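You operate a simulated robot arm through the tools that you are given. There is no shell and no other tool.

The job below is to be done with a simulated two-armed robot. You get a single attempt, and the scene is never put back.

JOB
Pick up the blue slot plate with one hand, pass it to the other hand and put it on the winder side of the net bench. Set down upright: blue slot plate.

Only the result counts: the job must be done as asked and must still hold three seconds after the hand-in. Knocking over, shifting, dropping, spilling or breaking anything else fails it.

ROBOT AND FRAMES
Two 7-joint arms with two-finger parallel grippers on one trunk, on a base that drives. Base frame: it is fixed to the floor where the robot stands at the start and does not move with it; the origin is under the middle of the robot, x ahead of it, y to its left, z up. Readings come in m, rad, newtons and seconds.
The left shoulder is at the start at [0.07, 0.134, 1.151], the right one opposite. With the tool pointing down near the work surface each hand reaches from about 0.2 to 0.66 m from the robot's upright axis, wherever it stands, measured 20 degrees to its own side. Places, roughly: blue slot plate [2, 2.25, 1]; winder side of the net bench [-0.3, 2, 0.8]. Payload 1.57 kg a hand.
The tool frame of a hand sits at the grasp point between the pads (the TCP): z along the fingers, y along the line on which they close. The tips reach 0.03 m beyond it. Largest opening 0.08 m; finger width 0.017, thickness 0.012; the body of the gripper, 0.04 by 0.082 m, starts 0.08 m behind the TCP.
Orientation is that of the tool frame in the base frame, as a unit quaternion [w, x, y, z]. With the fingers straight down and closing along the base's y, the tool's x points along the base's -x, its y along +y and its z along -z.

CONTROLS
- The arms move only by the tool arm_command. It takes "left_motion", "right_motion" or both (then of equal length, played together; a hand with none holds still); each is a list of rows, each an object of numbers (a shift or turn left out is 0, a gripper value left out holds the last): "dx", "dy", "dz": the shift along the tool's x, y, z in m; "ax", "ay", "az": the turn, a rotation vector about the tool's x, y, z in rad. In form: [{"dx": .., "dy": .., "dz": .., "ax": .., "ay": .., "az": ..}, ...]. A call has 1 to 20 rows; each row shifts and turns the commanded pose from where the row before left it, along the tool's axes as they then stand. "left_jaw" and "right_jaw" are, for a hand that has rows, the gripper command, from -1 (fully open) to 1 (shut), values between in proportion, set as the call begins (left out, the last holds). A row lasts 0.2 s, in which the tool goes at most 0.05 m and 0.15 rad; a call with a longer step from one row to the next is refused whole, and so is a gripper value outside its range. A pose out of reach is approached as far as the arm can. The call stops where the force on the tool passes 40 N (or 10 N more than at its start, if that is more) or the arm is blocked; 0.2 s more then pass. The fingers move at their own pace (about 0.153 m/s each) and stop on an object; they squeeze with about 43 N. The grip force told is the motor's: it shows also when the fingers shut on nothing. Time passes only in rows, and 0.2 s behind the last, so rows that do not move let the fingers close. It gives the time, the measured TCP pose, the force on the tool (base axes), the opening and the grip force at its end, in the units of the frame above (readings bear some noise), with the torque about the TCP (base axes, N m) and any sound that the robot's microphone picked up, and new pictures: "show" is both (left out), scene, wrist or none (wrist: the cameras of the hands that moved).
- Cameras (640 x 400 px; columns grow to the right, rows downward): "scene" is now at [0.1371, 0.0143, 1.37]; the picture's right is [0.11, -0.99, 0.00], its down [-0.64, -0.07, -0.77] and it looks along [0.76, 0.08, -0.64] (base axes); focal length 269 px, centre (320, 200). "left" rides on the left gripper at [0.072, 0.007, -0.122] in its tool frame; the picture's right is [-0.09, 1.00, 0.00], its down [-0.84, -0.08, -0.54] and it looks along [-0.54, -0.05, 0.84] (tool axes); focal length 238 px, centre (320, 200). "right" rides on the right gripper at [0.072, -0.007, -0.122] in its tool frame; the picture's right is [0.09, 1.00, 0.00], its down [-0.84, 0.08, -0.54] and it looks along [-0.54, 0.05, 0.84] (tool axes); focal length 238 px, centre (320, 200). There is no depth. A picture from a camera that has moved, and an enlarged one, comes with that camera's place and axes in the base frame and with its lens. The place of the scene camera against the robot may be out by one fixed shift of up to 0.012 m in any direction.
- slide_trunk(by): slides the trunk up (or, below 0, down) by that many m; the arms and the scene camera ride with it, the base frame stays. It gives what a move gives, with no picture.
- base_move(legs): drives the robot by 1 to 6 legs, each [ahead, left, turn to the left] in m, m and rad, along the robot's own axes; the way and the turn of a leg run together, so that a leg with both is an arc; at most 1.5 m and 3.142 rad a leg. The arms and the cameras ride along, it lands a little off, and it stops where it bumps. It gives what a move gives, and a new picture of the scene camera.
- head_to(pan, tilt): turns the head with the scene camera to pan (to the left, within 1.501 rad either way) and tilt (down, from -0.506 to 1.204), counted from straight ahead of the robot. It gives what a move gives, and a new picture of the scene camera.
- close_up(camera, box): a new picture of the part [left, top, right, bottom] of that camera's present view, enlarged. No time passes.
- job_done(): hands the job in; it is judged then, once.

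Places have to be worked out from the pictures, the camera data and where the tool is seen. Open the grippers and draw the arms clear of the work before you hand the job in, unless the task says otherwise.

The tools are called after "Request:" by a JSON object that holds its "api" and its "payload". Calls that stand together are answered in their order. arm_command: Moves the arms, as the interface text tells. Its arguments: {"type":"object","properties":{"left_motion":{"type":"array"},"left_jaw":{"type":"number"},"right_motion":{"type":"array"},"right_jaw":{"type":"number"},"show":{"type":"string","enum":["both","scene","wrist","none"]}},"required":[]} The other tools are called the same way: slide_trunk (by) slides the trunk up or down; base_move (legs) drives the base; head_to (pan, tilt) turns the head that bears the scene camera; close_up (camera, box) takes an enlarged picture of a part of a camera's view; job_done () hands the job in.

At the start:

```text
clock: 0.0
left_eef_pos: [0.4782, 0.2503, 1.1341]
left_ee_rot: [-0.001, -0.001, 1.0, 0.0]
left_force: [-0.6, 0.1, 0.7]
left_moment: [0.03, 0.01, -0.02]
left_finger_gap: 0.0801
left_grip_force: 0.0
right_eef_pos: [0.4508, -0.1701, 1.092]
right_ee_rot: [0.0, 0.0, 1.0, 0.0]
right_force: [0.2, 0.2, 0.3]
right_moment: [-0.01, 0.03, -0.01]
right_finger_gap: 0.0799
right_grip_force: 0.0
trunk travel left (down, up): [-0.725, 0.215]
robot x, y, heading: [0.0001, -0.0008, 0.001]
head pan, tilt: [0.11, 0.693]
```

scene: 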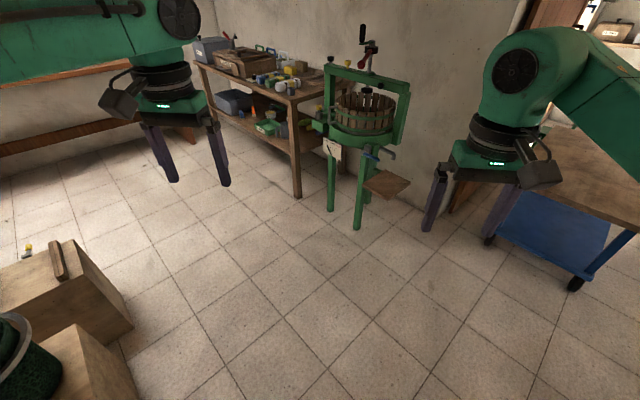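
right: 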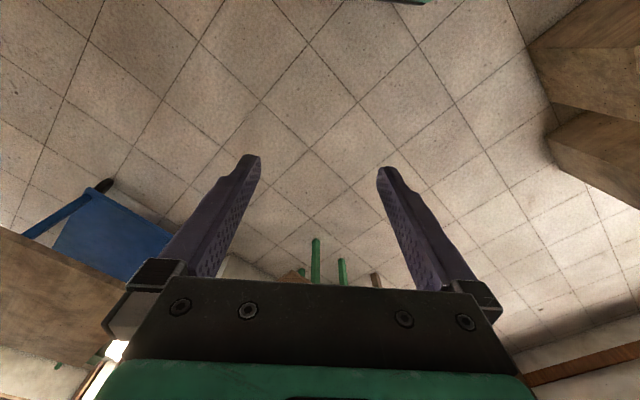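
left: 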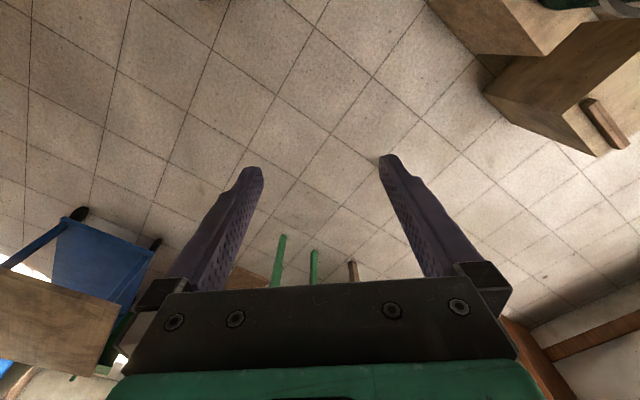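

The pictures show a workbench ahead, a press, and crates to the left. I turn the head left to look toward the plate's rough place.

Request:
{"api": "head_to", "payload": {"pan": 0.84, "tilt": 0.25}}

Request:
{"api": "head_to", "payload": {"pan": 1.5, "tilt": 0.4}}

```text
clock: 1.1
left_eef_pos: [0.4778, 0.2488, 1.1336]
left_ee_rot: [0.0, 0.0, 1.0, 0.0]
left_force: [0.5, 0.3, 0.4]
left_moment: [0.02, 0.0, 0.01]
left_finger_gap: 0.0799
left_grip_force: 0.1
right_eef_pos: [0.4511, -0.1687, 1.0918]
right_ee_rot: [-0.001, 0.0, 1.0, 0.0]
right_force: [-0.2, -0.5, -0.3]
right_moment: [-0.01, 0.0, -0.02]
right_finger_gap: 0.08
right_grip_force: 0.1
trunk travel left (down, up): [-0.725, 0.215]
robot x, y, heading: [0.0022, 0.0001, 0.003]
head pan, tilt: [0.84, 0.25]
camera scene: at [0.1148, 0.0743, 1.4102], right [0.74, -0.67, 0.0], down [-0.17, -0.18, -0.97], along [0.65, 0.72, -0.25], focal length 269 px, centre (320, 200)
```

scene: 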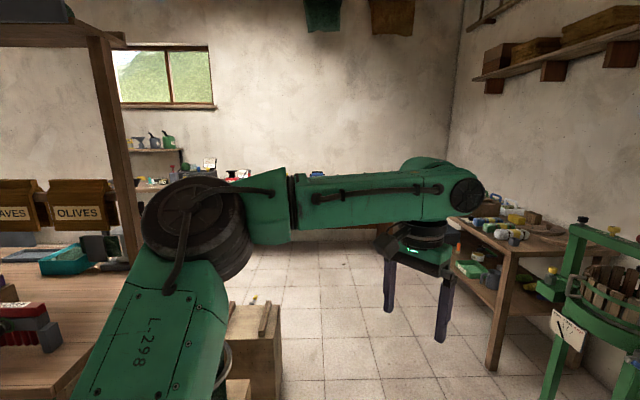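

```text
clock: 2.1
left_eef_pos: [0.4779, 0.2495, 1.1345]
left_ee_rot: [-0.001, -0.001, 1.0, 0.0]
left_force: [0.2, -0.1, -0.8]
left_moment: [-0.01, -0.02, -0.01]
left_finger_gap: 0.08
left_grip_force: 0.1
right_eef_pos: [0.4492, -0.1681, 1.0932]
right_ee_rot: [0.0, 0.001, 1.0, 0.001]
right_force: [-0.9, 0.0, 0.0]
right_moment: [-0.03, -0.01, 0.0]
right_finger_gap: 0.0802
right_grip_force: 0.0
trunk travel left (down, up): [-0.725, 0.215]
robot x, y, heading: [-0.0028, 0.0028, 0.005]
head pan, tilt: [1.499, 0.4]
camera scene: at [0.0591, 0.0973, 1.3963], right [1.0, -0.07, 0.0], down [-0.03, -0.39, -0.92], along [0.07, 0.92, -0.39], focal length 269 px, centre (320, 200)
```

scene: 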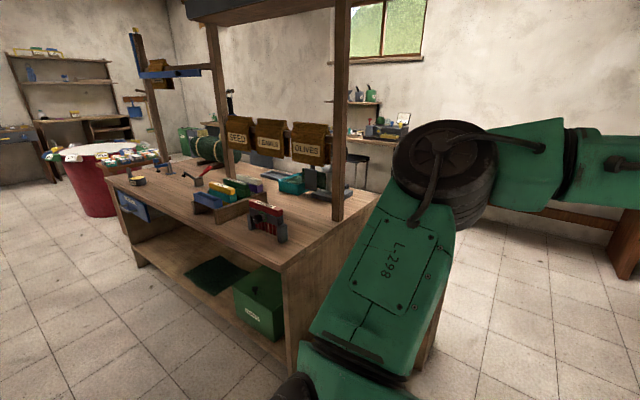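

I see the net bench (with SEED/LEMONS/OLIVES bins and a green net roll) on the left. I take close-ups of it and look at the plate's direction.

Request:
{"api": "close_up", "payload": {"camera": "scene", "box": [100, 60, 420, 260]}}

Request:
{"api": "close_up", "payload": {"camera": "scene", "box": [100, 100, 260, 200]}}

Request:
{"api": "head_to", "payload": {"pan": 0.3, "tilt": 0.15}}

```text
2.00 times, centred on (260, 160) of scene
camera zoom: at [0.0591, 0.0973, 1.3963], right [1.0, -0.07, 0.0], down [-0.03, -0.39, -0.92], along [0.07, 0.92, -0.39], focal length 538 px, centre (440, 280)
```

zoom: 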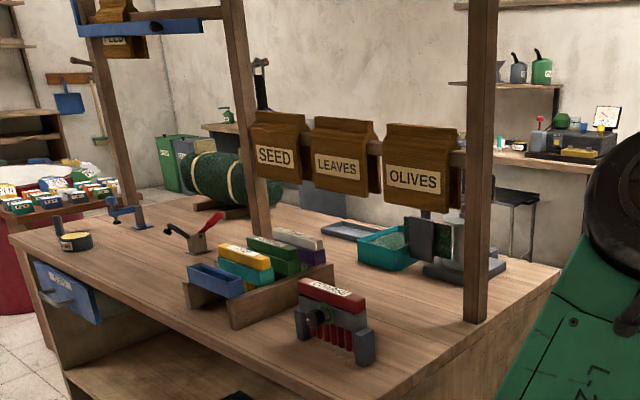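

```text
4.00 times, centred on (180, 150) of scene
camera zoom: at [0.0591, 0.0973, 1.3963], right [1.0, -0.07, 0.0], down [-0.03, -0.39, -0.92], along [0.07, 0.92, -0.39], focal length 1076 px, centre (880, 400)
```

zoom: 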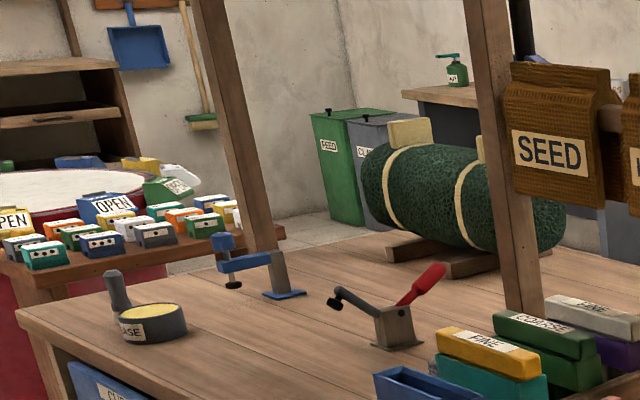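

```text
clock: 3.5
left_eef_pos: [0.4788, 0.2496, 1.1336]
left_ee_rot: [0.0, 0.0, 1.0, 0.001]
left_force: [-0.1, 0.2, -0.7]
left_moment: [0.01, -0.01, 0.01]
left_finger_gap: 0.08
left_grip_force: 0.1
right_eef_pos: [0.4505, -0.1688, 1.0932]
right_ee_rot: [0.0, 0.0, 1.0, -0.001]
right_force: [-0.4, 0.2, 0.4]
right_moment: [0.01, 0.0, 0.0]
right_finger_gap: 0.0801
right_grip_force: 0.1
trunk travel left (down, up): [-0.725, 0.215]
robot x, y, heading: [0.0003, -0.0012, 0.001]
head pan, tilt: [0.3, 0.15]
camera scene: at [0.1409, 0.0324, 1.4195], right [0.3, -0.96, 0.0], down [-0.14, -0.04, -0.99], along [0.94, 0.29, -0.15], focal length 269 px, centre (320, 200)
```

scene: 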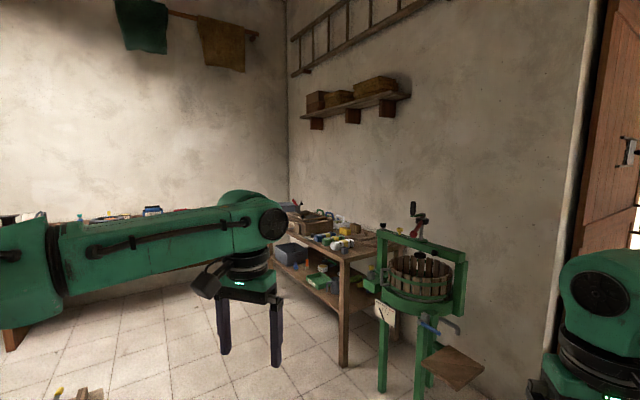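

The far bench is hidden behind the left arm. I look down-left to map the crates, then will drive clear.

Request:
{"api": "head_to", "payload": {"pan": 0.6, "tilt": 0.9}}

Request:
{"api": "head_to", "payload": {"pan": 1.2, "tilt": 0.8}}

Request:
{"api": "head_to", "payload": {"pan": -0.7, "tilt": 0.6}}

```text
clock: 4.6
left_eef_pos: [0.4782, 0.2505, 1.1342]
left_ee_rot: [0.0, 0.0, 1.0, 0.0]
left_force: [0.0, -0.1, 0.0]
left_moment: [-0.01, 0.0, 0.01]
left_finger_gap: 0.0803
left_grip_force: 0.1
right_eef_pos: [0.4514, -0.1706, 1.0917]
right_ee_rot: [0.0, -0.001, 1.0, -0.001]
right_force: [0.4, 0.3, 0.5]
right_moment: [0.0, -0.02, -0.02]
right_finger_gap: 0.0799
right_grip_force: 0.0
trunk travel left (down, up): [-0.725, 0.215]
robot x, y, heading: [0.0008, 0.0003, 0.002]
head pan, tilt: [0.6, 0.901]
camera scene: at [0.1147, 0.0476, 1.3533], right [0.56, -0.83, 0.0], down [-0.65, -0.44, -0.62], along [0.51, 0.35, -0.78], focal length 269 px, centre (320, 200)
```

scene: 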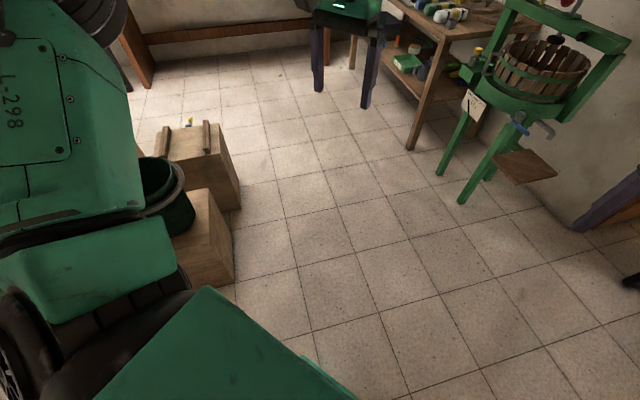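

```text
clock: 5.6
left_eef_pos: [0.479, 0.2492, 1.1331]
left_ee_rot: [0.0, 0.0, 1.0, 0.0]
left_force: [0.2, -0.2, -0.1]
left_moment: [0.01, 0.01, 0.01]
left_finger_gap: 0.0801
left_grip_force: 0.0
right_eef_pos: [0.4507, -0.1697, 1.0926]
right_ee_rot: [-0.001, 0.0, 1.0, 0.0]
right_force: [-0.3, 1.0, -0.1]
right_moment: [0.0, -0.01, 0.0]
right_finger_gap: 0.0798
right_grip_force: 0.1
trunk travel left (down, up): [-0.725, 0.215]
robot x, y, heading: [0.0022, -0.0019, -0.003]
head pan, tilt: [1.201, 0.799]
camera scene: at [0.0816, 0.08, 1.3611], right [0.93, -0.36, 0.0], down [-0.26, -0.67, -0.7], along [0.25, 0.65, -0.72], focal length 269 px, centre (320, 200)
```

scene: 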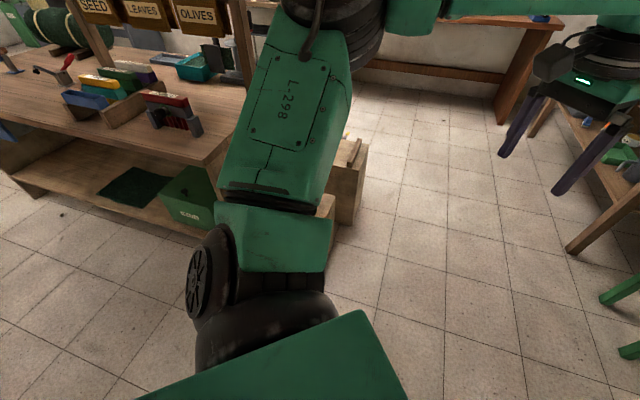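

```text
clock: 7.5
left_eef_pos: [0.4773, 0.2496, 1.1319]
left_ee_rot: [0.0, 0.0, 1.0, -0.001]
left_force: [0.4, 0.5, 1.1]
left_moment: [0.0, 0.01, 0.04]
left_finger_gap: 0.0801
left_grip_force: 0.1
right_eef_pos: [0.4511, -0.1699, 1.092]
right_ee_rot: [0.0, 0.001, 1.0, 0.0]
right_force: [0.3, -0.2, -0.1]
right_moment: [0.03, 0.0, 0.0]
right_finger_gap: 0.0798
right_grip_force: 0.2
trunk travel left (down, up): [-0.725, 0.215]
robot x, y, heading: [-0.0024, -0.0019, -0.001]
head pan, tilt: [-0.7, 0.6]
camera scene: at [0.12, -0.052, 1.378], right [-0.64, -0.77, 0.0], down [-0.43, 0.36, -0.82], along [0.63, -0.53, -0.57], focal length 269 px, centre (320, 200)
```

scene: 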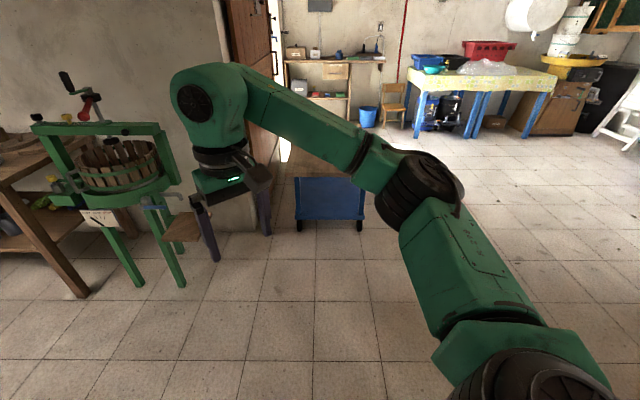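

Room axes appear rotated about 0.85 rad; the net bench's far side faces an aisle, with the tool bench beyond it. I turn the robot left in place and look straight ahead.

Request:
{"api": "base_move", "payload": {"legs": [[0, 0, 0.85]]}}

Request:
{"api": "head_to", "payload": {"pan": 0.0, "tilt": 0.35}}

```text
clock: 10.1
left_eef_pos: [0.1266, 0.524, 1.1326]
left_ee_rot: [0.0, -0.415, 0.91, -0.001]
left_force: [-0.8, 0.0, 0.8]
left_moment: [0.03, -0.02, 0.0]
left_finger_gap: 0.0801
left_grip_force: 0.2
right_eef_pos: [0.4238, 0.23, 1.0921]
right_ee_rot: [0.0, -0.415, 0.91, 0.001]
right_force: [-0.2, 0.1, 0.2]
right_moment: [0.01, 0.03, 0.0]
right_finger_gap: 0.0801
right_grip_force: 0.1
trunk travel left (down, up): [-0.725, 0.215]
robot x, y, heading: [-0.0037, 0.0021, 0.856]
head pan, tilt: [-0.7, 0.6]
camera scene: at [0.1227, 0.0563, 1.378], right [0.15, -0.99, 0.0], down [-0.56, -0.09, -0.82], along [0.82, 0.13, -0.57], focal length 269 px, centre (320, 200)
```

scene: 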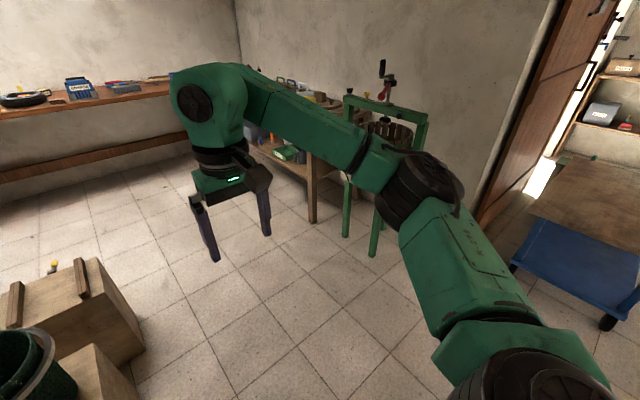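

```text
clock: 11.2
left_eef_pos: [0.1255, 0.5245, 1.1336]
left_ee_rot: [0.001, -0.415, 0.91, 0.001]
left_force: [0.3, 0.5, -0.1]
left_moment: [-0.02, 0.0, 0.01]
left_finger_gap: 0.0798
left_grip_force: 0.1
right_eef_pos: [0.4233, 0.2278, 1.0929]
right_ee_rot: [0.0, -0.414, 0.91, 0.001]
right_force: [-0.4, -0.1, 0.3]
right_moment: [-0.01, 0.0, -0.01]
right_finger_gap: 0.0798
right_grip_force: 0.0
trunk travel left (down, up): [-0.725, 0.215]
robot x, y, heading: [-0.0023, 0.0019, 0.855]
head pan, tilt: [0.0, 0.351]
camera scene: at [0.0964, 0.1129, 1.4007], right [0.75, -0.66, 0.0], down [-0.23, -0.26, -0.94], along [0.62, 0.71, -0.34], focal length 269 px, centre (320, 200)
```

scene: 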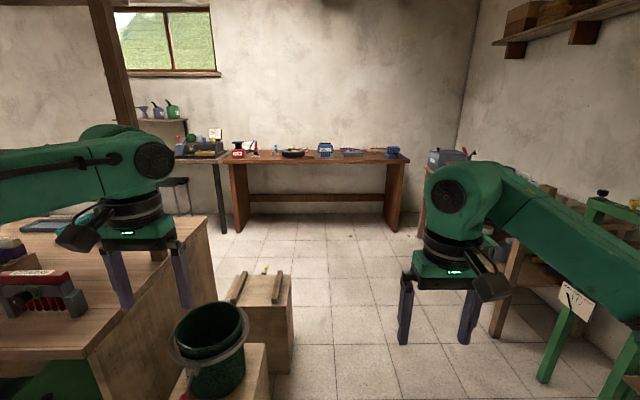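

Now the tool bench is in full view. I zoom onto its top to find the blue slot plate.

Request:
{"api": "close_up", "payload": {"camera": "scene", "box": [220, 130, 420, 255]}}

Request:
{"api": "close_up", "payload": {"camera": "scene", "box": [220, 130, 316, 190]}}

Request:
{"api": "close_up", "payload": {"camera": "scene", "box": [310, 130, 406, 190]}}

```text
3.20 times, centred on (320, 192) of scene
camera zoom: at [0.0964, 0.1129, 1.4007], right [0.75, -0.66, 0.0], down [-0.23, -0.26, -0.94], along [0.62, 0.71, -0.34], focal length 861 px, centre (320, 224)
```

zoom: 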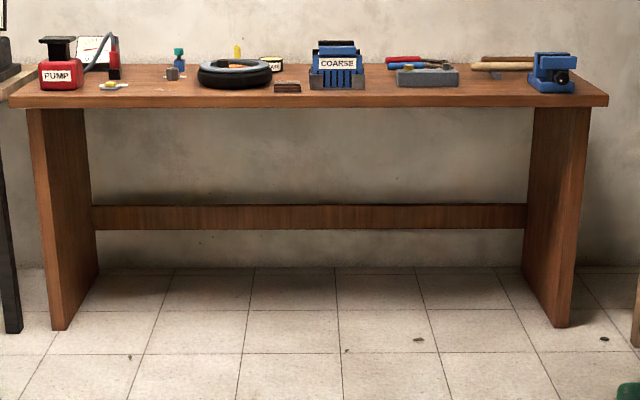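

```text
6.67 times, centred on (268, 160) of scene
camera zoom: at [0.0964, 0.1129, 1.4007], right [0.75, -0.66, 0.0], down [-0.23, -0.26, -0.94], along [0.62, 0.71, -0.34], focal length 1794 px, centre (667, 467)
```

zoom: 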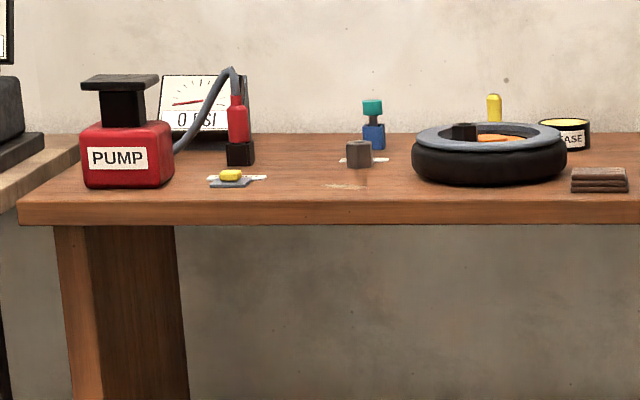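

```text
6.67 times, centred on (358, 160) of scene
camera zoom: at [0.0964, 0.1129, 1.4007], right [0.75, -0.66, 0.0], down [-0.23, -0.26, -0.94], along [0.62, 0.71, -0.34], focal length 1794 px, centre (67, 467)
```

zoom: 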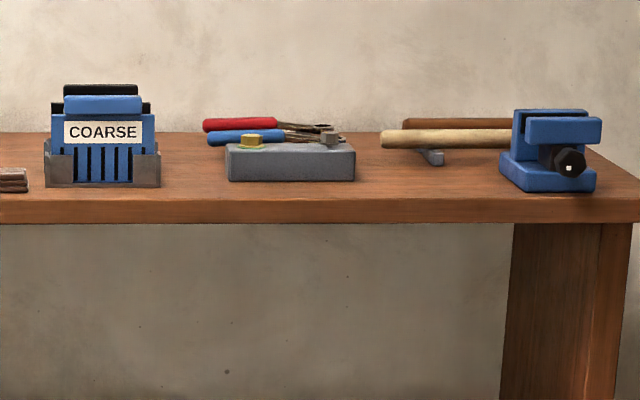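

The blue slot plate, labelled COARSE, sits in a grey holder on the tool bench roughly 2.9 m ahead of me. I sidestep right past the crates and drive forward toward it.

Request:
{"api": "base_move", "payload": {"legs": [[0, -0.42, 0], [1.5, 0, 0], [0.4, 0.2, 0]]}}

Request:
{"api": "close_up", "payload": {"camera": "scene", "box": [220, 100, 420, 225]}}

```text
clock: 23.0
left_eef_pos: [1.508, 1.8064, 1.1344]
left_ee_rot: [0.001, -0.419, 0.908, 0.0]
left_force: [0.6, -0.2, 0.2]
left_moment: [-0.03, 0.03, -0.03]
left_finger_gap: 0.0798
left_grip_force: 0.0
right_eef_pos: [1.8104, 1.5133, 1.0929]
right_ee_rot: [0.0, -0.42, 0.907, 0.0]
right_force: [-0.3, -0.1, 0.1]
right_moment: [0.05, 0.01, 0.02]
right_finger_gap: 0.0801
right_grip_force: 0.1
trunk travel left (down, up): [-0.725, 0.215]
robot x, y, heading: [1.393, 1.2831, 0.871]
head pan, tilt: [0.0, 0.351]
camera scene: at [1.484, 1.3939, 1.4009], right [0.76, -0.65, 0.0], down [-0.22, -0.26, -0.94], along [0.61, 0.72, -0.34], focal length 269 px, centre (320, 200)
```

scene: 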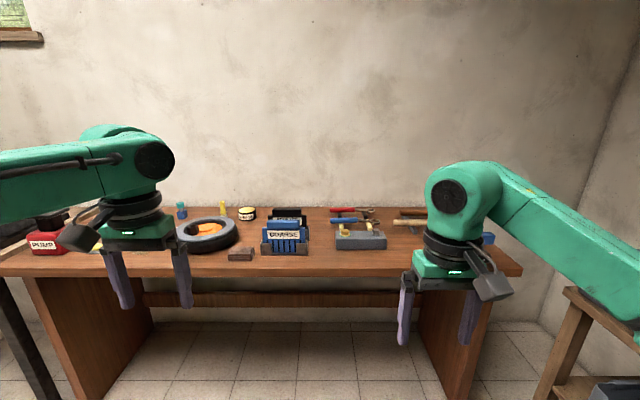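

```text
3.20 times, centred on (320, 162) of scene
camera zoom: at [1.484, 1.3939, 1.4009], right [0.76, -0.65, 0.0], down [-0.22, -0.26, -0.94], along [0.61, 0.72, -0.34], focal length 861 px, centre (320, 320)
```

zoom: 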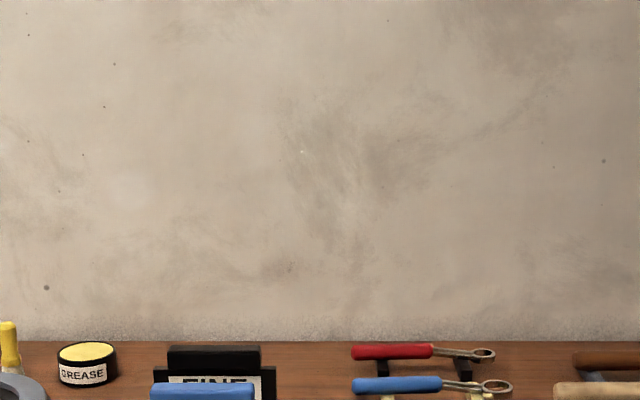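

Request:
{"api": "close_up", "payload": {"camera": "scene", "box": [224, 190, 352, 270]}}

Request:
{"api": "close_up", "payload": {"camera": "scene", "box": [250, 200, 322, 262]}}

```text
5.00 times, centred on (288, 230) of scene
camera zoom: at [1.484, 1.3939, 1.4009], right [0.76, -0.65, 0.0], down [-0.22, -0.26, -0.94], along [0.61, 0.72, -0.34], focal length 1345 px, centre (480, 50)
```

zoom: 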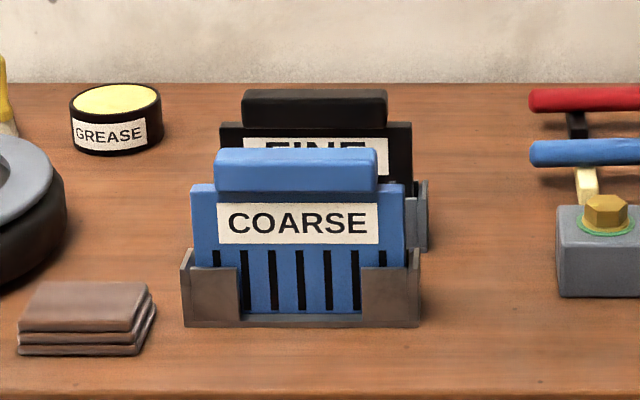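

```text
6.45 times, centred on (286, 231) of scene
camera zoom: at [1.484, 1.3939, 1.4009], right [0.76, -0.65, 0.0], down [-0.22, -0.26, -0.94], along [0.61, 0.72, -0.34], focal length 1736 px, centre (539, 0)
```

zoom: 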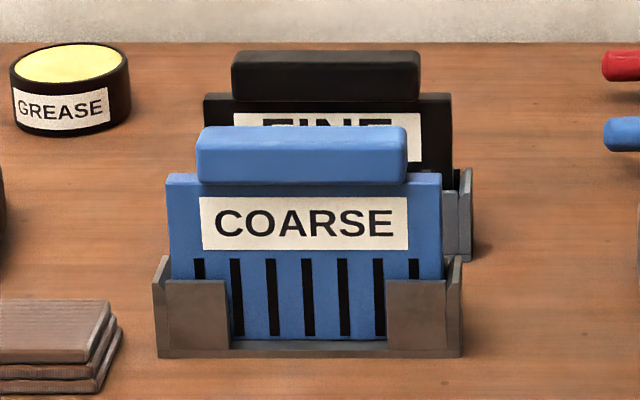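

The blue plate (handle bar on top, sitting in a grey holder) is at about [1.97, 2.18], handle z≈0.98, with a black FINE plate about 0.13 m behind it. I'll pre-orient both hands so the fingers close along the plate's thickness, each leaning outward for a V-shaped hand-over.

Request:
{"api": "arm_command", "payload": {"left_motion": [{"az": 0.1428}, {"az": 0.1428}, {"az": 0.1428}, {"az": 0.1428}, {"az": 0.1428}, {"az": 0.1428}, {"az": 0.1428}, {"az": 0.1428}, {"az": 0.1428}, {"az": 0.1428}, {"az": 0.1428}, {"ay": -0.13}, {"ay": -0.13}, {"ay": -0.13}, {"ay": -0.13}, {"ay": -0.13}], "right_motion": [{"az": -0.1428}, {"az": -0.1428}, {"az": -0.1428}, {"az": -0.1428}, {"az": -0.1428}, {"az": -0.1428}, {"az": -0.1428}, {"az": -0.1428}, {"az": -0.1428}, {"az": -0.1428}, {"az": -0.1428}, {"ay": -0.13}, {"ay": -0.13}, {"ay": -0.13}, {"ay": -0.13}, {"ay": -0.13}], "left_jaw": -1, "right_jaw": -1, "show": "both"}}

```text
clock: 26.4
left_eef_pos: [1.5073, 1.8073, 1.133]
left_ee_rot: [0.302, 0.326, 0.889, -0.11]
left_force: [0.1, 0.2, -0.6]
left_moment: [0.01, -0.05, -0.01]
left_finger_gap: 0.0797
left_grip_force: 0.0
right_eef_pos: [1.5569, 1.4128, 1.121]
right_ee_rot: [-0.111, 0.889, -0.328, -0.299]
right_force: [0.8, -0.1, 0.1]
right_moment: [-0.03, 0.0, 0.01]
right_finger_gap: 0.0801
right_grip_force: 0.0
right hand out of reach, approached as far as the arm can: row 4, 5, 6, 7, 8, 9, 10, 11, 12, 13, 14, 15, 16
trunk travel left (down, up): [-0.725, 0.215]
robot x, y, heading: [1.3882, 1.2809, 0.872]
head pan, tilt: [0.0, 0.351]
camera scene: at [1.4836, 1.3953, 1.4008], right [0.76, -0.65, 0.0], down [-0.22, -0.26, -0.94], along [0.61, 0.72, -0.34], focal length 269 px, centre (320, 200)
camera right: at [1.6621, 1.3323, 1.1736], right [-0.59, -0.8, -0.06], down [-0.31, 0.16, 0.94], along [-0.75, 0.57, -0.34], focal length 238 px, centre (320, 200)
camera left: at [1.4112, 1.8974, 1.1883], right [0.7, 0.71, 0.06], down [0.2, -0.28, 0.94], along [0.68, -0.65, -0.34], focal length 238 px, centre (320, 200)
```

scene: 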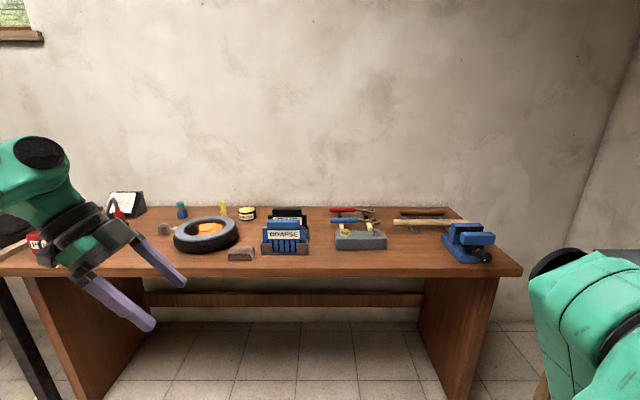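
right: 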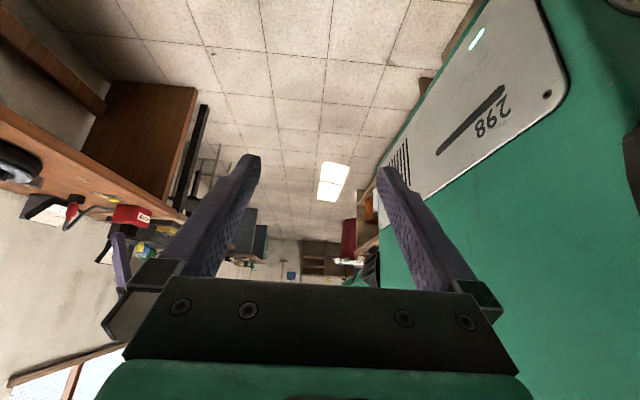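
left: 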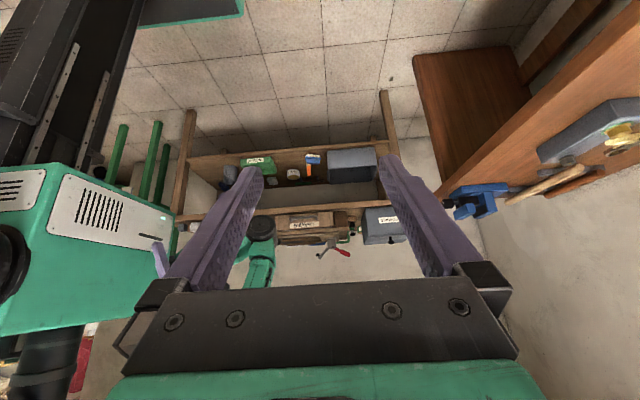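

The left hand reached its pose, but the right arm hit its wrist limits. I undo the right hand's turns first.

Request:
{"api": "arm_command", "payload": {"right_motion": [{"ay": 0.13}, {"ay": 0.13}, {"ay": 0.13}, {"ay": 0.13}, {"ay": 0.13}, {"az": 0.1428}, {"az": 0.1428}, {"az": 0.1428}, {"az": 0.1428}, {"az": 0.1428}, {"az": 0.1428}, {"az": 0.1428}, {"az": 0.1428}, {"az": 0.1428}, {"az": 0.1428}, {"az": 0.1428}], "show": "scene"}}

```text
clock: 29.8
left_eef_pos: [1.5084, 1.806, 1.1337]
left_ee_rot: [0.3, 0.327, 0.889, -0.11]
left_force: [0.5, -0.1, -0.9]
left_moment: [0.0, -0.04, 0.0]
left_finger_gap: 0.0801
left_grip_force: 0.1
right_eef_pos: [1.557, 1.4131, 1.1205]
right_ee_rot: [0.0, -0.418, 0.908, -0.001]
right_force: [0.0, 0.3, 0.2]
right_moment: [0.02, -0.01, 0.0]
right_finger_gap: 0.0801
right_grip_force: 0.1
trunk travel left (down, up): [-0.725, 0.215]
robot x, y, heading: [1.3877, 1.2804, 0.863]
head pan, tilt: [0.0, 0.351]
camera scene: at [1.4842, 1.395, 1.4008], right [0.76, -0.65, 0.0], down [-0.22, -0.26, -0.94], along [0.61, 0.72, -0.34], focal length 269 px, centre (320, 200)
```

scene: 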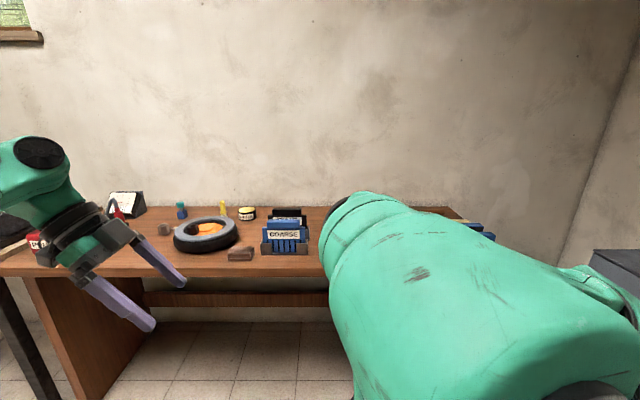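

The right tool is back to pointing straight down but has drifted close to the body. I move it forward and outward to mirror the left hand.

Request:
{"api": "arm_command", "payload": {"right_motion": [{"dx": -0.034, "dy": -0.026}, {"dx": -0.034, "dy": -0.026}, {"dx": -0.034, "dy": -0.026}, {"dx": -0.034, "dy": -0.026}, {"dx": -0.034, "dy": -0.026}, {"dx": -0.034, "dy": -0.026}, {"dx": -0.034, "dy": -0.026}, {"dx": -0.034, "dy": -0.026}], "show": "scene"}}

```text
clock: 31.6
left_eef_pos: [1.5092, 1.8081, 1.1332]
left_ee_rot: [0.299, 0.327, 0.889, -0.111]
left_force: [0.0, -0.8, -0.3]
left_moment: [0.03, -0.02, 0.02]
left_finger_gap: 0.0801
left_grip_force: 0.0
right_eef_pos: [1.8934, 1.4876, 1.1181]
right_ee_rot: [-0.001, -0.42, 0.907, 0.0]
right_force: [-0.1, -0.3, 0.1]
right_moment: [-0.02, 0.05, 0.0]
right_finger_gap: 0.0802
right_grip_force: 0.0
trunk travel left (down, up): [-0.725, 0.215]
robot x, y, heading: [1.3881, 1.2831, 0.869]
head pan, tilt: [0.0, 0.351]
camera scene: at [1.4855, 1.3958, 1.4006], right [0.76, -0.65, 0.0], down [-0.22, -0.26, -0.94], along [0.61, 0.72, -0.34], focal length 269 px, centre (320, 200)
```

scene: 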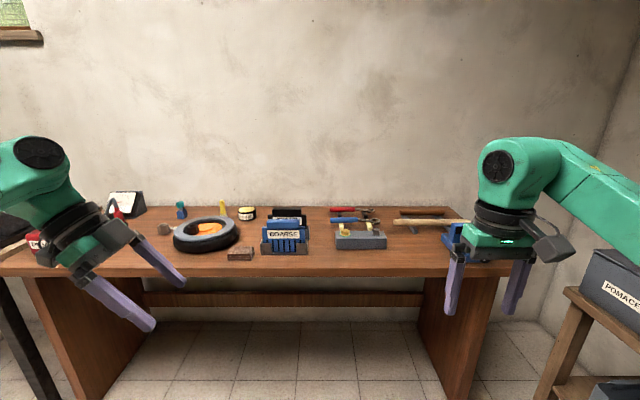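

Right hand is now out at about (0.48, −0.25) relative to the robot. I retry the turn a few rows at a time.

Request:
{"api": "arm_command", "payload": {"right_motion": [{"az": -0.1428}, {"az": -0.1428}, {"az": -0.1428}, {"az": -0.1428}, {"az": -0.1428}], "show": "none"}}

```text
clock: 32.8
left_eef_pos: [1.5079, 1.8052, 1.1335]
left_ee_rot: [0.3, 0.327, 0.889, -0.11]
left_force: [1.2, -0.6, -0.3]
left_moment: [0.02, -0.01, 0.03]
left_finger_gap: 0.0799
left_grip_force: 0.0
right_eef_pos: [1.7681, 1.4769, 1.0984]
right_ee_rot: [-0.001, 0.71, -0.704, 0.001]
right_force: [-0.6, -0.4, -0.2]
right_moment: [0.01, -0.02, 0.01]
right_finger_gap: 0.0801
right_grip_force: 0.1
right hand out of reach, approached as far as the arm can: row 2, 3, 4, 5
trunk travel left (down, up): [-0.725, 0.215]
robot x, y, heading: [1.3883, 1.2791, 0.867]
head pan, tilt: [0.0, 0.351]
```

That direction is wrist-limited, so I undo it and turn the other way (+π/2), then check.

Request:
{"api": "arm_command", "payload": {"right_motion": [{"az": 0.1428}, {"az": 0.1428}, {"az": 0.1428}, {"az": 0.1428}, {"az": 0.1428}, {"az": 0.1428}, {"az": 0.1428}, {"az": 0.1428}, {"az": 0.1428}, {"az": 0.1428}], "show": "none"}}

```text
clock: 35.0
left_eef_pos: [1.5087, 1.806, 1.1328]
left_ee_rot: [0.3, 0.327, 0.89, -0.109]
left_force: [0.4, 0.2, 0.0]
left_moment: [-0.01, 0.0, 0.0]
left_finger_gap: 0.0801
left_grip_force: 0.1
right_eef_pos: [1.769, 1.4766, 1.1003]
right_ee_rot: [0.0, -0.075, 0.997, -0.001]
right_force: [-0.9, 0.1, 0.5]
right_moment: [0.02, -0.03, -0.01]
right_finger_gap: 0.0799
right_grip_force: 0.0
trunk travel left (down, up): [-0.725, 0.215]
robot x, y, heading: [1.388, 1.2805, 0.867]
head pan, tilt: [0.0, 0.351]
```

The positive turn works. I finish it and lean the tool (z pointing down-left).

Request:
{"api": "arm_command", "payload": {"right_motion": [{"az": 0.1428}, {"az": 0.1428}, {"az": 0.1428}, {"az": 0.1428}, {"az": 0.1428}, {"az": 0.1428}, {"ay": 0.13}, {"ay": 0.13}, {"ay": 0.13}, {"ay": 0.13}, {"ay": 0.13}], "show": "both"}}

```text
clock: 37.4
left_eef_pos: [1.509, 1.8051, 1.1351]
left_ee_rot: [0.299, 0.328, 0.89, -0.11]
left_force: [0.7, -0.6, -0.8]
left_moment: [0.02, -0.02, 0.02]
left_finger_gap: 0.0799
left_grip_force: 0.0
right_eef_pos: [1.7706, 1.4751, 1.0995]
right_ee_rot: [-0.301, 0.327, 0.889, 0.112]
right_force: [0.6, -0.5, -0.3]
right_moment: [-0.01, 0.01, 0.0]
right_finger_gap: 0.08
right_grip_force: 0.1
trunk travel left (down, up): [-0.725, 0.215]
robot x, y, heading: [1.3825, 1.2826, 0.867]
head pan, tilt: [0.0, 0.351]
camera scene: at [1.4848, 1.3941, 1.4008], right [0.76, -0.65, 0.0], down [-0.22, -0.26, -0.94], along [0.61, 0.72, -0.34], focal length 269 px, centre (320, 200)
camera right: at [1.7791, 1.459, 1.2404], right [0.59, 0.81, 0.06], down [0.81, -0.58, -0.08], along [-0.03, 0.09, -1.0], focal length 238 px, centre (320, 200)
```

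scene: 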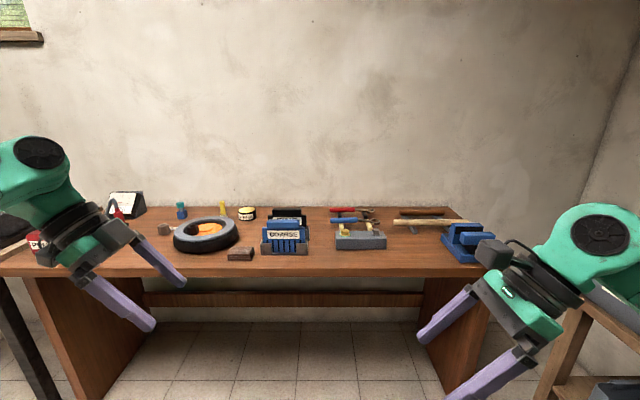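
right: 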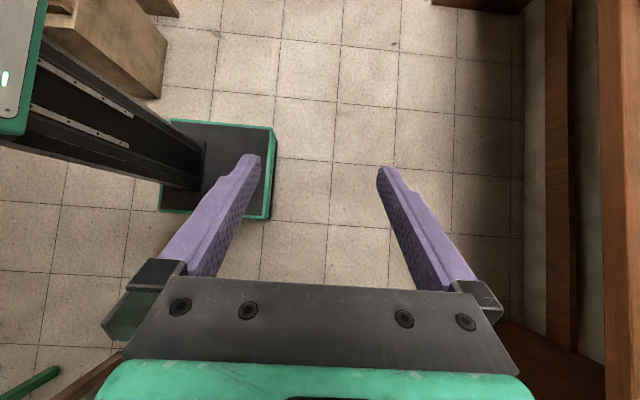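

Both hands are now in mirrored V poses, and the right camera looks straight down, which is ideal for picking. I drive forward ~0.5 m and 0.25 m left so the plate lies in front of the right hand.

Request:
{"api": "base_move", "payload": {"legs": [[0.0, 0.25, 0.0], [0.5, 0.0, 0.0]]}}

Request:
{"api": "head_to", "payload": {"pan": 0.0, "tilt": 0.75}}

Request:
{"api": "close_up", "payload": {"camera": "right", "box": [0, 0, 640, 400]}}

```text
clock: 41.9
left_eef_pos: [1.6353, 2.3619, 1.1332]
left_ee_rot: [0.301, 0.324, 0.89, -0.108]
left_force: [-0.6, -1.1, -0.5]
left_moment: [0.03, 0.0, 0.01]
left_finger_gap: 0.0796
left_grip_force: 0.0
right_eef_pos: [1.8985, 2.0333, 1.1006]
right_ee_rot: [-0.3, 0.325, 0.89, 0.111]
right_force: [0.1, 0.3, 0.0]
right_moment: [-0.02, 0.01, 0.02]
right_finger_gap: 0.0802
right_grip_force: 0.2
trunk travel left (down, up): [-0.725, 0.215]
robot x, y, heading: [1.5213, 1.8382, 0.869]
head pan, tilt: [0.0, 0.351]
camera scene: at [1.6137, 1.9507, 1.4009], right [0.77, -0.64, 0.0], down [-0.22, -0.26, -0.94], along [0.6, 0.72, -0.34], focal length 269 px, centre (320, 200)
```

scene: 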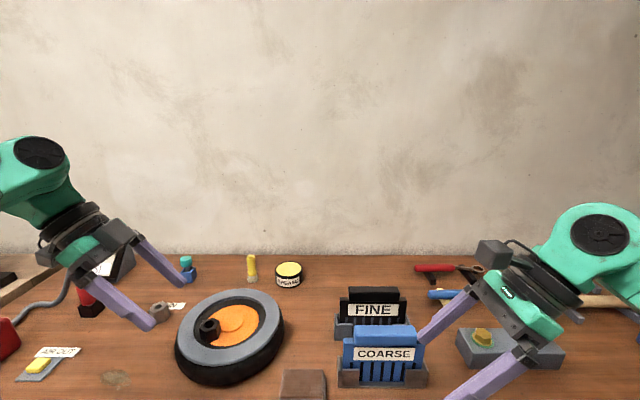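

```text
clock: 42.7
left_eef_pos: [1.6369, 2.3631, 1.1338]
left_ee_rot: [0.299, 0.325, 0.891, -0.109]
left_force: [-0.2, 0.2, -0.2]
left_moment: [-0.01, -0.01, -0.02]
left_finger_gap: 0.0802
left_grip_force: 0.2
right_eef_pos: [1.8986, 2.0335, 1.1004]
right_ee_rot: [-0.3, 0.324, 0.891, 0.109]
right_force: [0.3, 0.0, 0.7]
right_moment: [0.02, 0.0, 0.01]
right_finger_gap: 0.08
right_grip_force: 0.0
trunk travel left (down, up): [-0.725, 0.215]
robot x, y, heading: [1.5208, 1.835, 0.871]
head pan, tilt: [0.0, 0.75]
camera scene: at [1.6077, 1.9435, 1.3652], right [0.77, -0.64, 0.0], down [-0.44, -0.52, -0.73], along [0.47, 0.56, -0.68], focal length 269 px, centre (320, 200)
```

scene: 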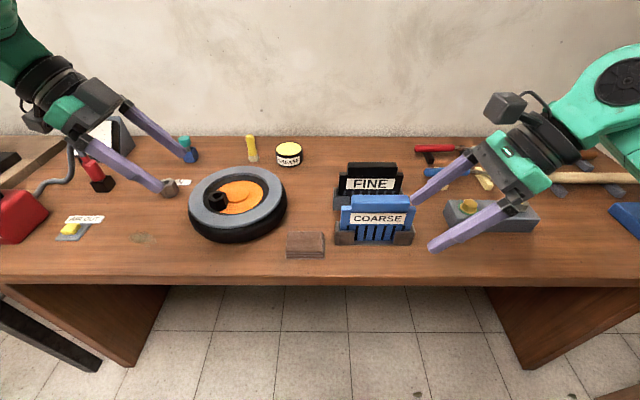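

```text
1.00 times, centred on (320, 200) of right (not enlarged: the box is as wide or as high as the picture)
camera zoom: at [1.908, 2.0176, 1.2402], right [0.58, 0.81, 0.06], down [0.81, -0.58, -0.08], along [-0.03, 0.09, -1.0], focal length 238 px, centre (320, 200)
```

zoom: 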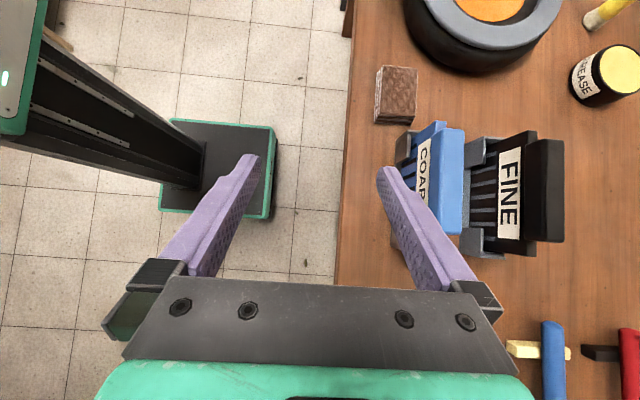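

The right camera sees the blue handle nicely from above. I enlarge it for measuring, plus the scene view of the plate.

Request:
{"api": "close_up", "payload": {"camera": "right", "box": [370, 100, 594, 240]}}

Request:
{"api": "close_up", "payload": {"camera": "scene", "box": [310, 140, 470, 260]}}

```text
2.86 times, centred on (482, 170) of right
camera zoom: at [1.908, 2.0176, 1.2402], right [0.58, 0.81, 0.06], down [0.81, -0.58, -0.08], along [-0.03, 0.09, -1.0], focal length 681 px, centre (-143, 286)
```

zoom: 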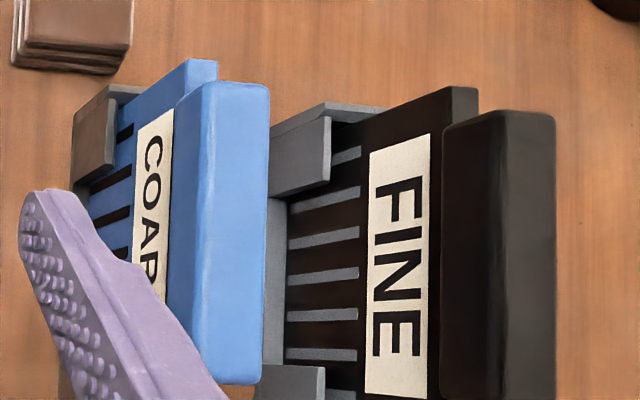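

```text
3.33 times, centred on (390, 200) of scene
camera zoom: at [1.6077, 1.9435, 1.3652], right [0.77, -0.64, 0.0], down [-0.44, -0.52, -0.73], along [0.47, 0.56, -0.68], focal length 897 px, centre (87, 200)
```

zoom: 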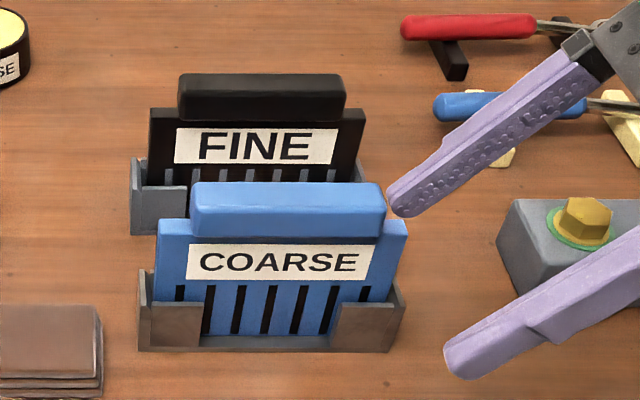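

Triangulating both cameras puts the handle centre at about (1.968, 2.174, 0.974), 0.118 m long, 0.023 m thick, aligned with my tool. I move the open right hand forward and outward to a standoff along its tool axis.

Request:
{"api": "arm_command", "payload": {"right_motion": [{"dy": 0.038}, {"dy": 0.038}, {"dy": 0.038}, {"dy": 0.038}, {"dx": -0.025}, {"dx": -0.025}, {"dx": -0.025}], "right_jaw": -1, "show": "both"}}

Request:
{"api": "close_up", "payload": {"camera": "scene", "box": [310, 120, 502, 240]}}

```text
clock: 44.3
left_eef_pos: [1.6368, 2.3633, 1.1327]
left_ee_rot: [0.3, 0.324, 0.891, -0.108]
left_force: [0.8, 0.2, 0.4]
left_moment: [-0.03, -0.02, -0.03]
left_finger_gap: 0.0801
left_grip_force: 0.0
right_eef_pos: [2.0426, 2.1126, 1.0548]
right_ee_rot: [-0.3, 0.324, 0.89, 0.109]
right_force: [-0.8, 0.3, -0.4]
right_moment: [0.01, -0.01, 0.01]
right_finger_gap: 0.0802
right_grip_force: 0.1
trunk travel left (down, up): [-0.725, 0.215]
robot x, y, heading: [1.519, 1.8356, 0.872]
head pan, tilt: [0.0, 0.75]
camera scene: at [1.6082, 1.9439, 1.3651], right [0.77, -0.64, 0.0], down [-0.44, -0.52, -0.73], along [0.47, 0.56, -0.68], focal length 269 px, centre (320, 200)
camera right: at [2.0524, 2.0964, 1.1952], right [0.58, 0.81, 0.06], down [0.81, -0.58, -0.08], along [-0.03, 0.09, -1.0], focal length 238 px, centre (320, 200)
```

scene: 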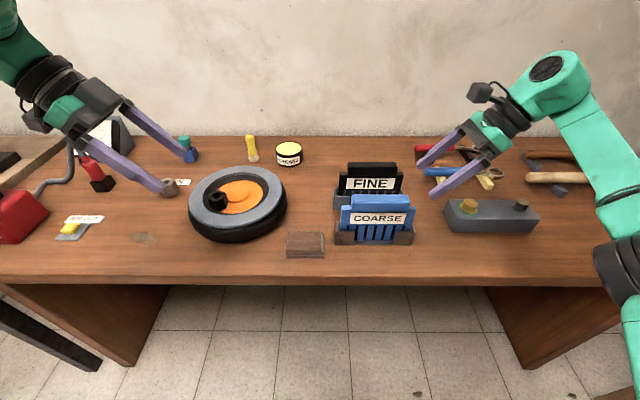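
right: 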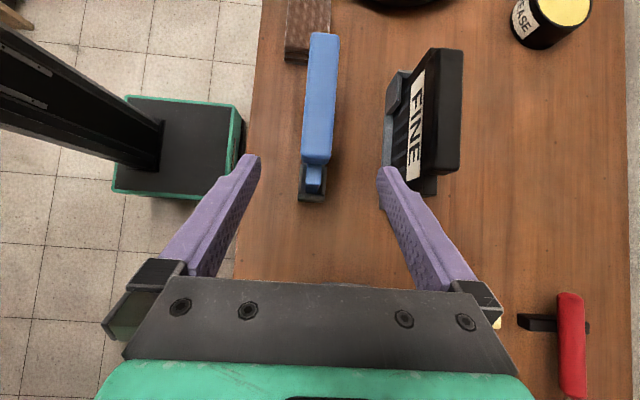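

```text
3.33 times, centred on (406, 180) of scene
camera zoom: at [1.6082, 1.9439, 1.3651], right [0.77, -0.64, 0.0], down [-0.44, -0.52, -0.73], along [0.47, 0.56, -0.68], focal length 897 px, centre (33, 267)
```

zoom: 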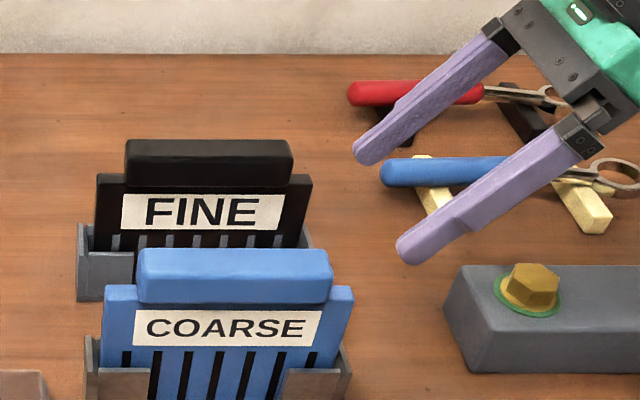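

Fingers straddle the handle's line neatly. I advance 0.102 m along the tool axis to bring the grasp point onto the right part of the handle.

Request:
{"api": "arm_command", "payload": {"right_motion": [{"dz": 0.034}, {"dz": 0.034}, {"dz": 0.02}, {"dz": 0.014}, {}], "right_jaw": -1, "show": "both"}}

Request:
{"api": "close_up", "payload": {"camera": "scene", "box": [310, 140, 470, 240]}}

Request:
{"api": "close_up", "payload": {"camera": "right", "box": [200, 60, 440, 210]}}

```text
clock: 45.5
left_eef_pos: [1.6367, 2.3619, 1.1332]
left_ee_rot: [0.3, 0.325, 0.89, -0.109]
left_force: [1.2, -0.3, 0.6]
left_moment: [0.0, 0.01, 0.02]
left_finger_gap: 0.08
left_grip_force: 0.0
right_eef_pos: [1.9951, 2.1523, 0.9732]
right_ee_rot: [-0.301, 0.324, 0.89, 0.109]
right_force: [-0.8, 0.0, 0.3]
right_moment: [-0.01, -0.05, 0.01]
right_finger_gap: 0.0798
right_grip_force: 0.2
trunk travel left (down, up): [-0.725, 0.215]
robot x, y, heading: [1.5207, 1.835, 0.87]
head pan, tilt: [0.0, 0.75]
camera scene: at [1.6077, 1.9435, 1.3651], right [0.77, -0.64, 0.0], down [-0.44, -0.52, -0.73], along [0.47, 0.56, -0.68], focal length 269 px, centre (320, 200)
camera right: at [2.0034, 2.136, 1.1138], right [0.58, 0.81, 0.06], down [0.81, -0.58, -0.08], along [-0.03, 0.09, -1.0], focal length 238 px, centre (320, 200)
```

scene: 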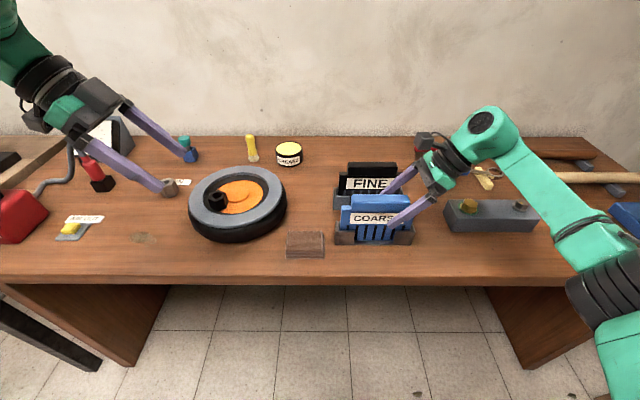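
right: 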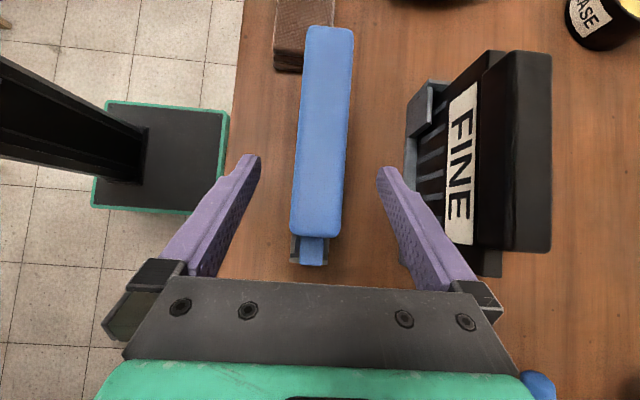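

```text
4.00 times, centred on (390, 190) of scene
camera zoom: at [1.6077, 1.9435, 1.3651], right [0.77, -0.64, 0.0], down [-0.44, -0.52, -0.73], along [0.47, 0.56, -0.68], focal length 1076 px, centre (40, 240)
```

zoom: 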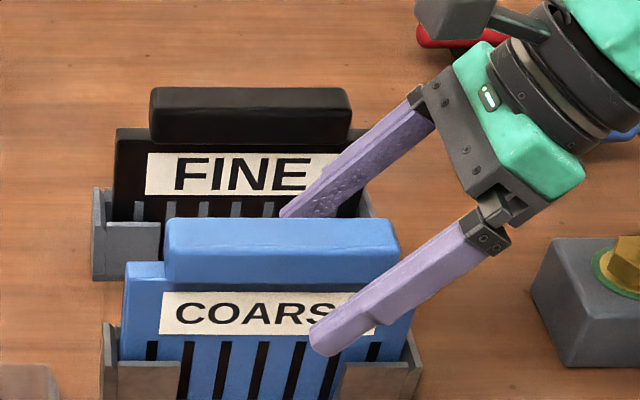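

```text
2.67 times, centred on (320, 135) of right
camera zoom: at [2.0034, 2.136, 1.1138], right [0.58, 0.81, 0.06], down [0.81, -0.58, -0.08], along [-0.03, 0.09, -1.0], focal length 636 px, centre (320, 373)
```

zoom: 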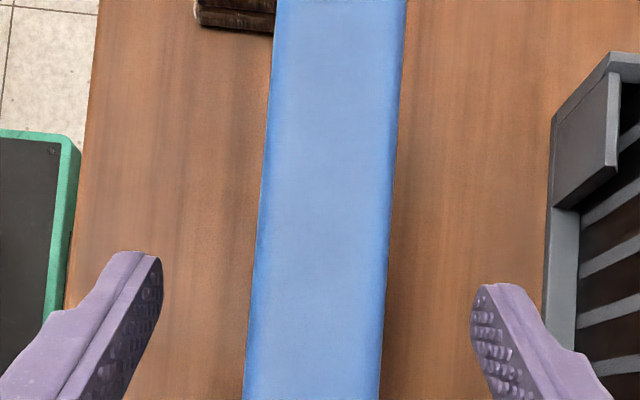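

The handle is centred between the fingers with no contact. I close the right gripper.

Request:
{"api": "arm_command", "payload": {"right_motion": [{}, {}, {}, {}], "right_jaw": 1, "show": "wrist"}}

Request:
{"api": "close_up", "payload": {"camera": "scene", "box": [310, 140, 470, 240]}}

```text
clock: 46.5
left_eef_pos: [1.6358, 2.3625, 1.1333]
left_ee_rot: [0.3, 0.325, 0.89, -0.109]
left_force: [-0.1, -0.1, -0.1]
left_moment: [0.03, 0.0, -0.04]
left_finger_gap: 0.0803
left_grip_force: 0.1
right_eef_pos: [1.9939, 2.1541, 0.9742]
right_ee_rot: [-0.3, 0.325, 0.89, 0.109]
right_force: [-0.7, -0.3, 0.4]
right_moment: [0.06, 0.12, 0.06]
right_finger_gap: 0.0278
right_grip_force: 38.0
trunk travel left (down, up): [-0.725, 0.215]
robot x, y, heading: [1.5212, 1.8345, 0.873]
head pan, tilt: [0.0, 0.75]
camera right: at [2.0034, 2.1359, 1.1139], right [0.58, 0.81, 0.06], down [0.81, -0.58, -0.08], along [-0.03, 0.09, -1.0], focal length 238 px, centre (320, 200)
```

right: 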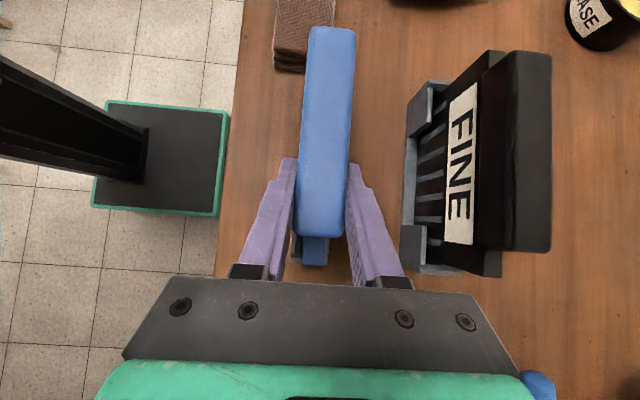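

```text
4.00 times, centred on (390, 190) of scene
camera zoom: at [1.6076, 1.9434, 1.3651], right [0.77, -0.64, 0.0], down [-0.44, -0.52, -0.73], along [0.47, 0.56, -0.68], focal length 1076 px, centre (40, 240)
```

zoom: 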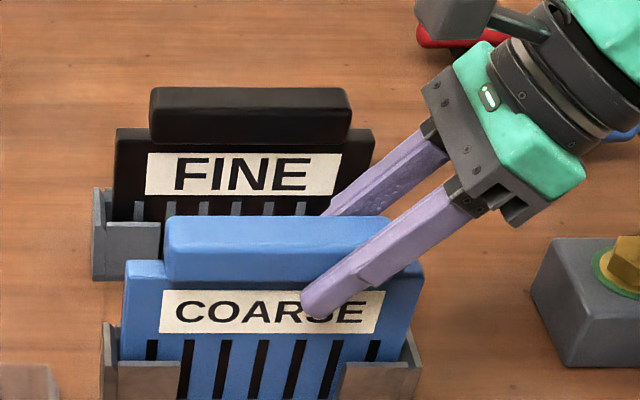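

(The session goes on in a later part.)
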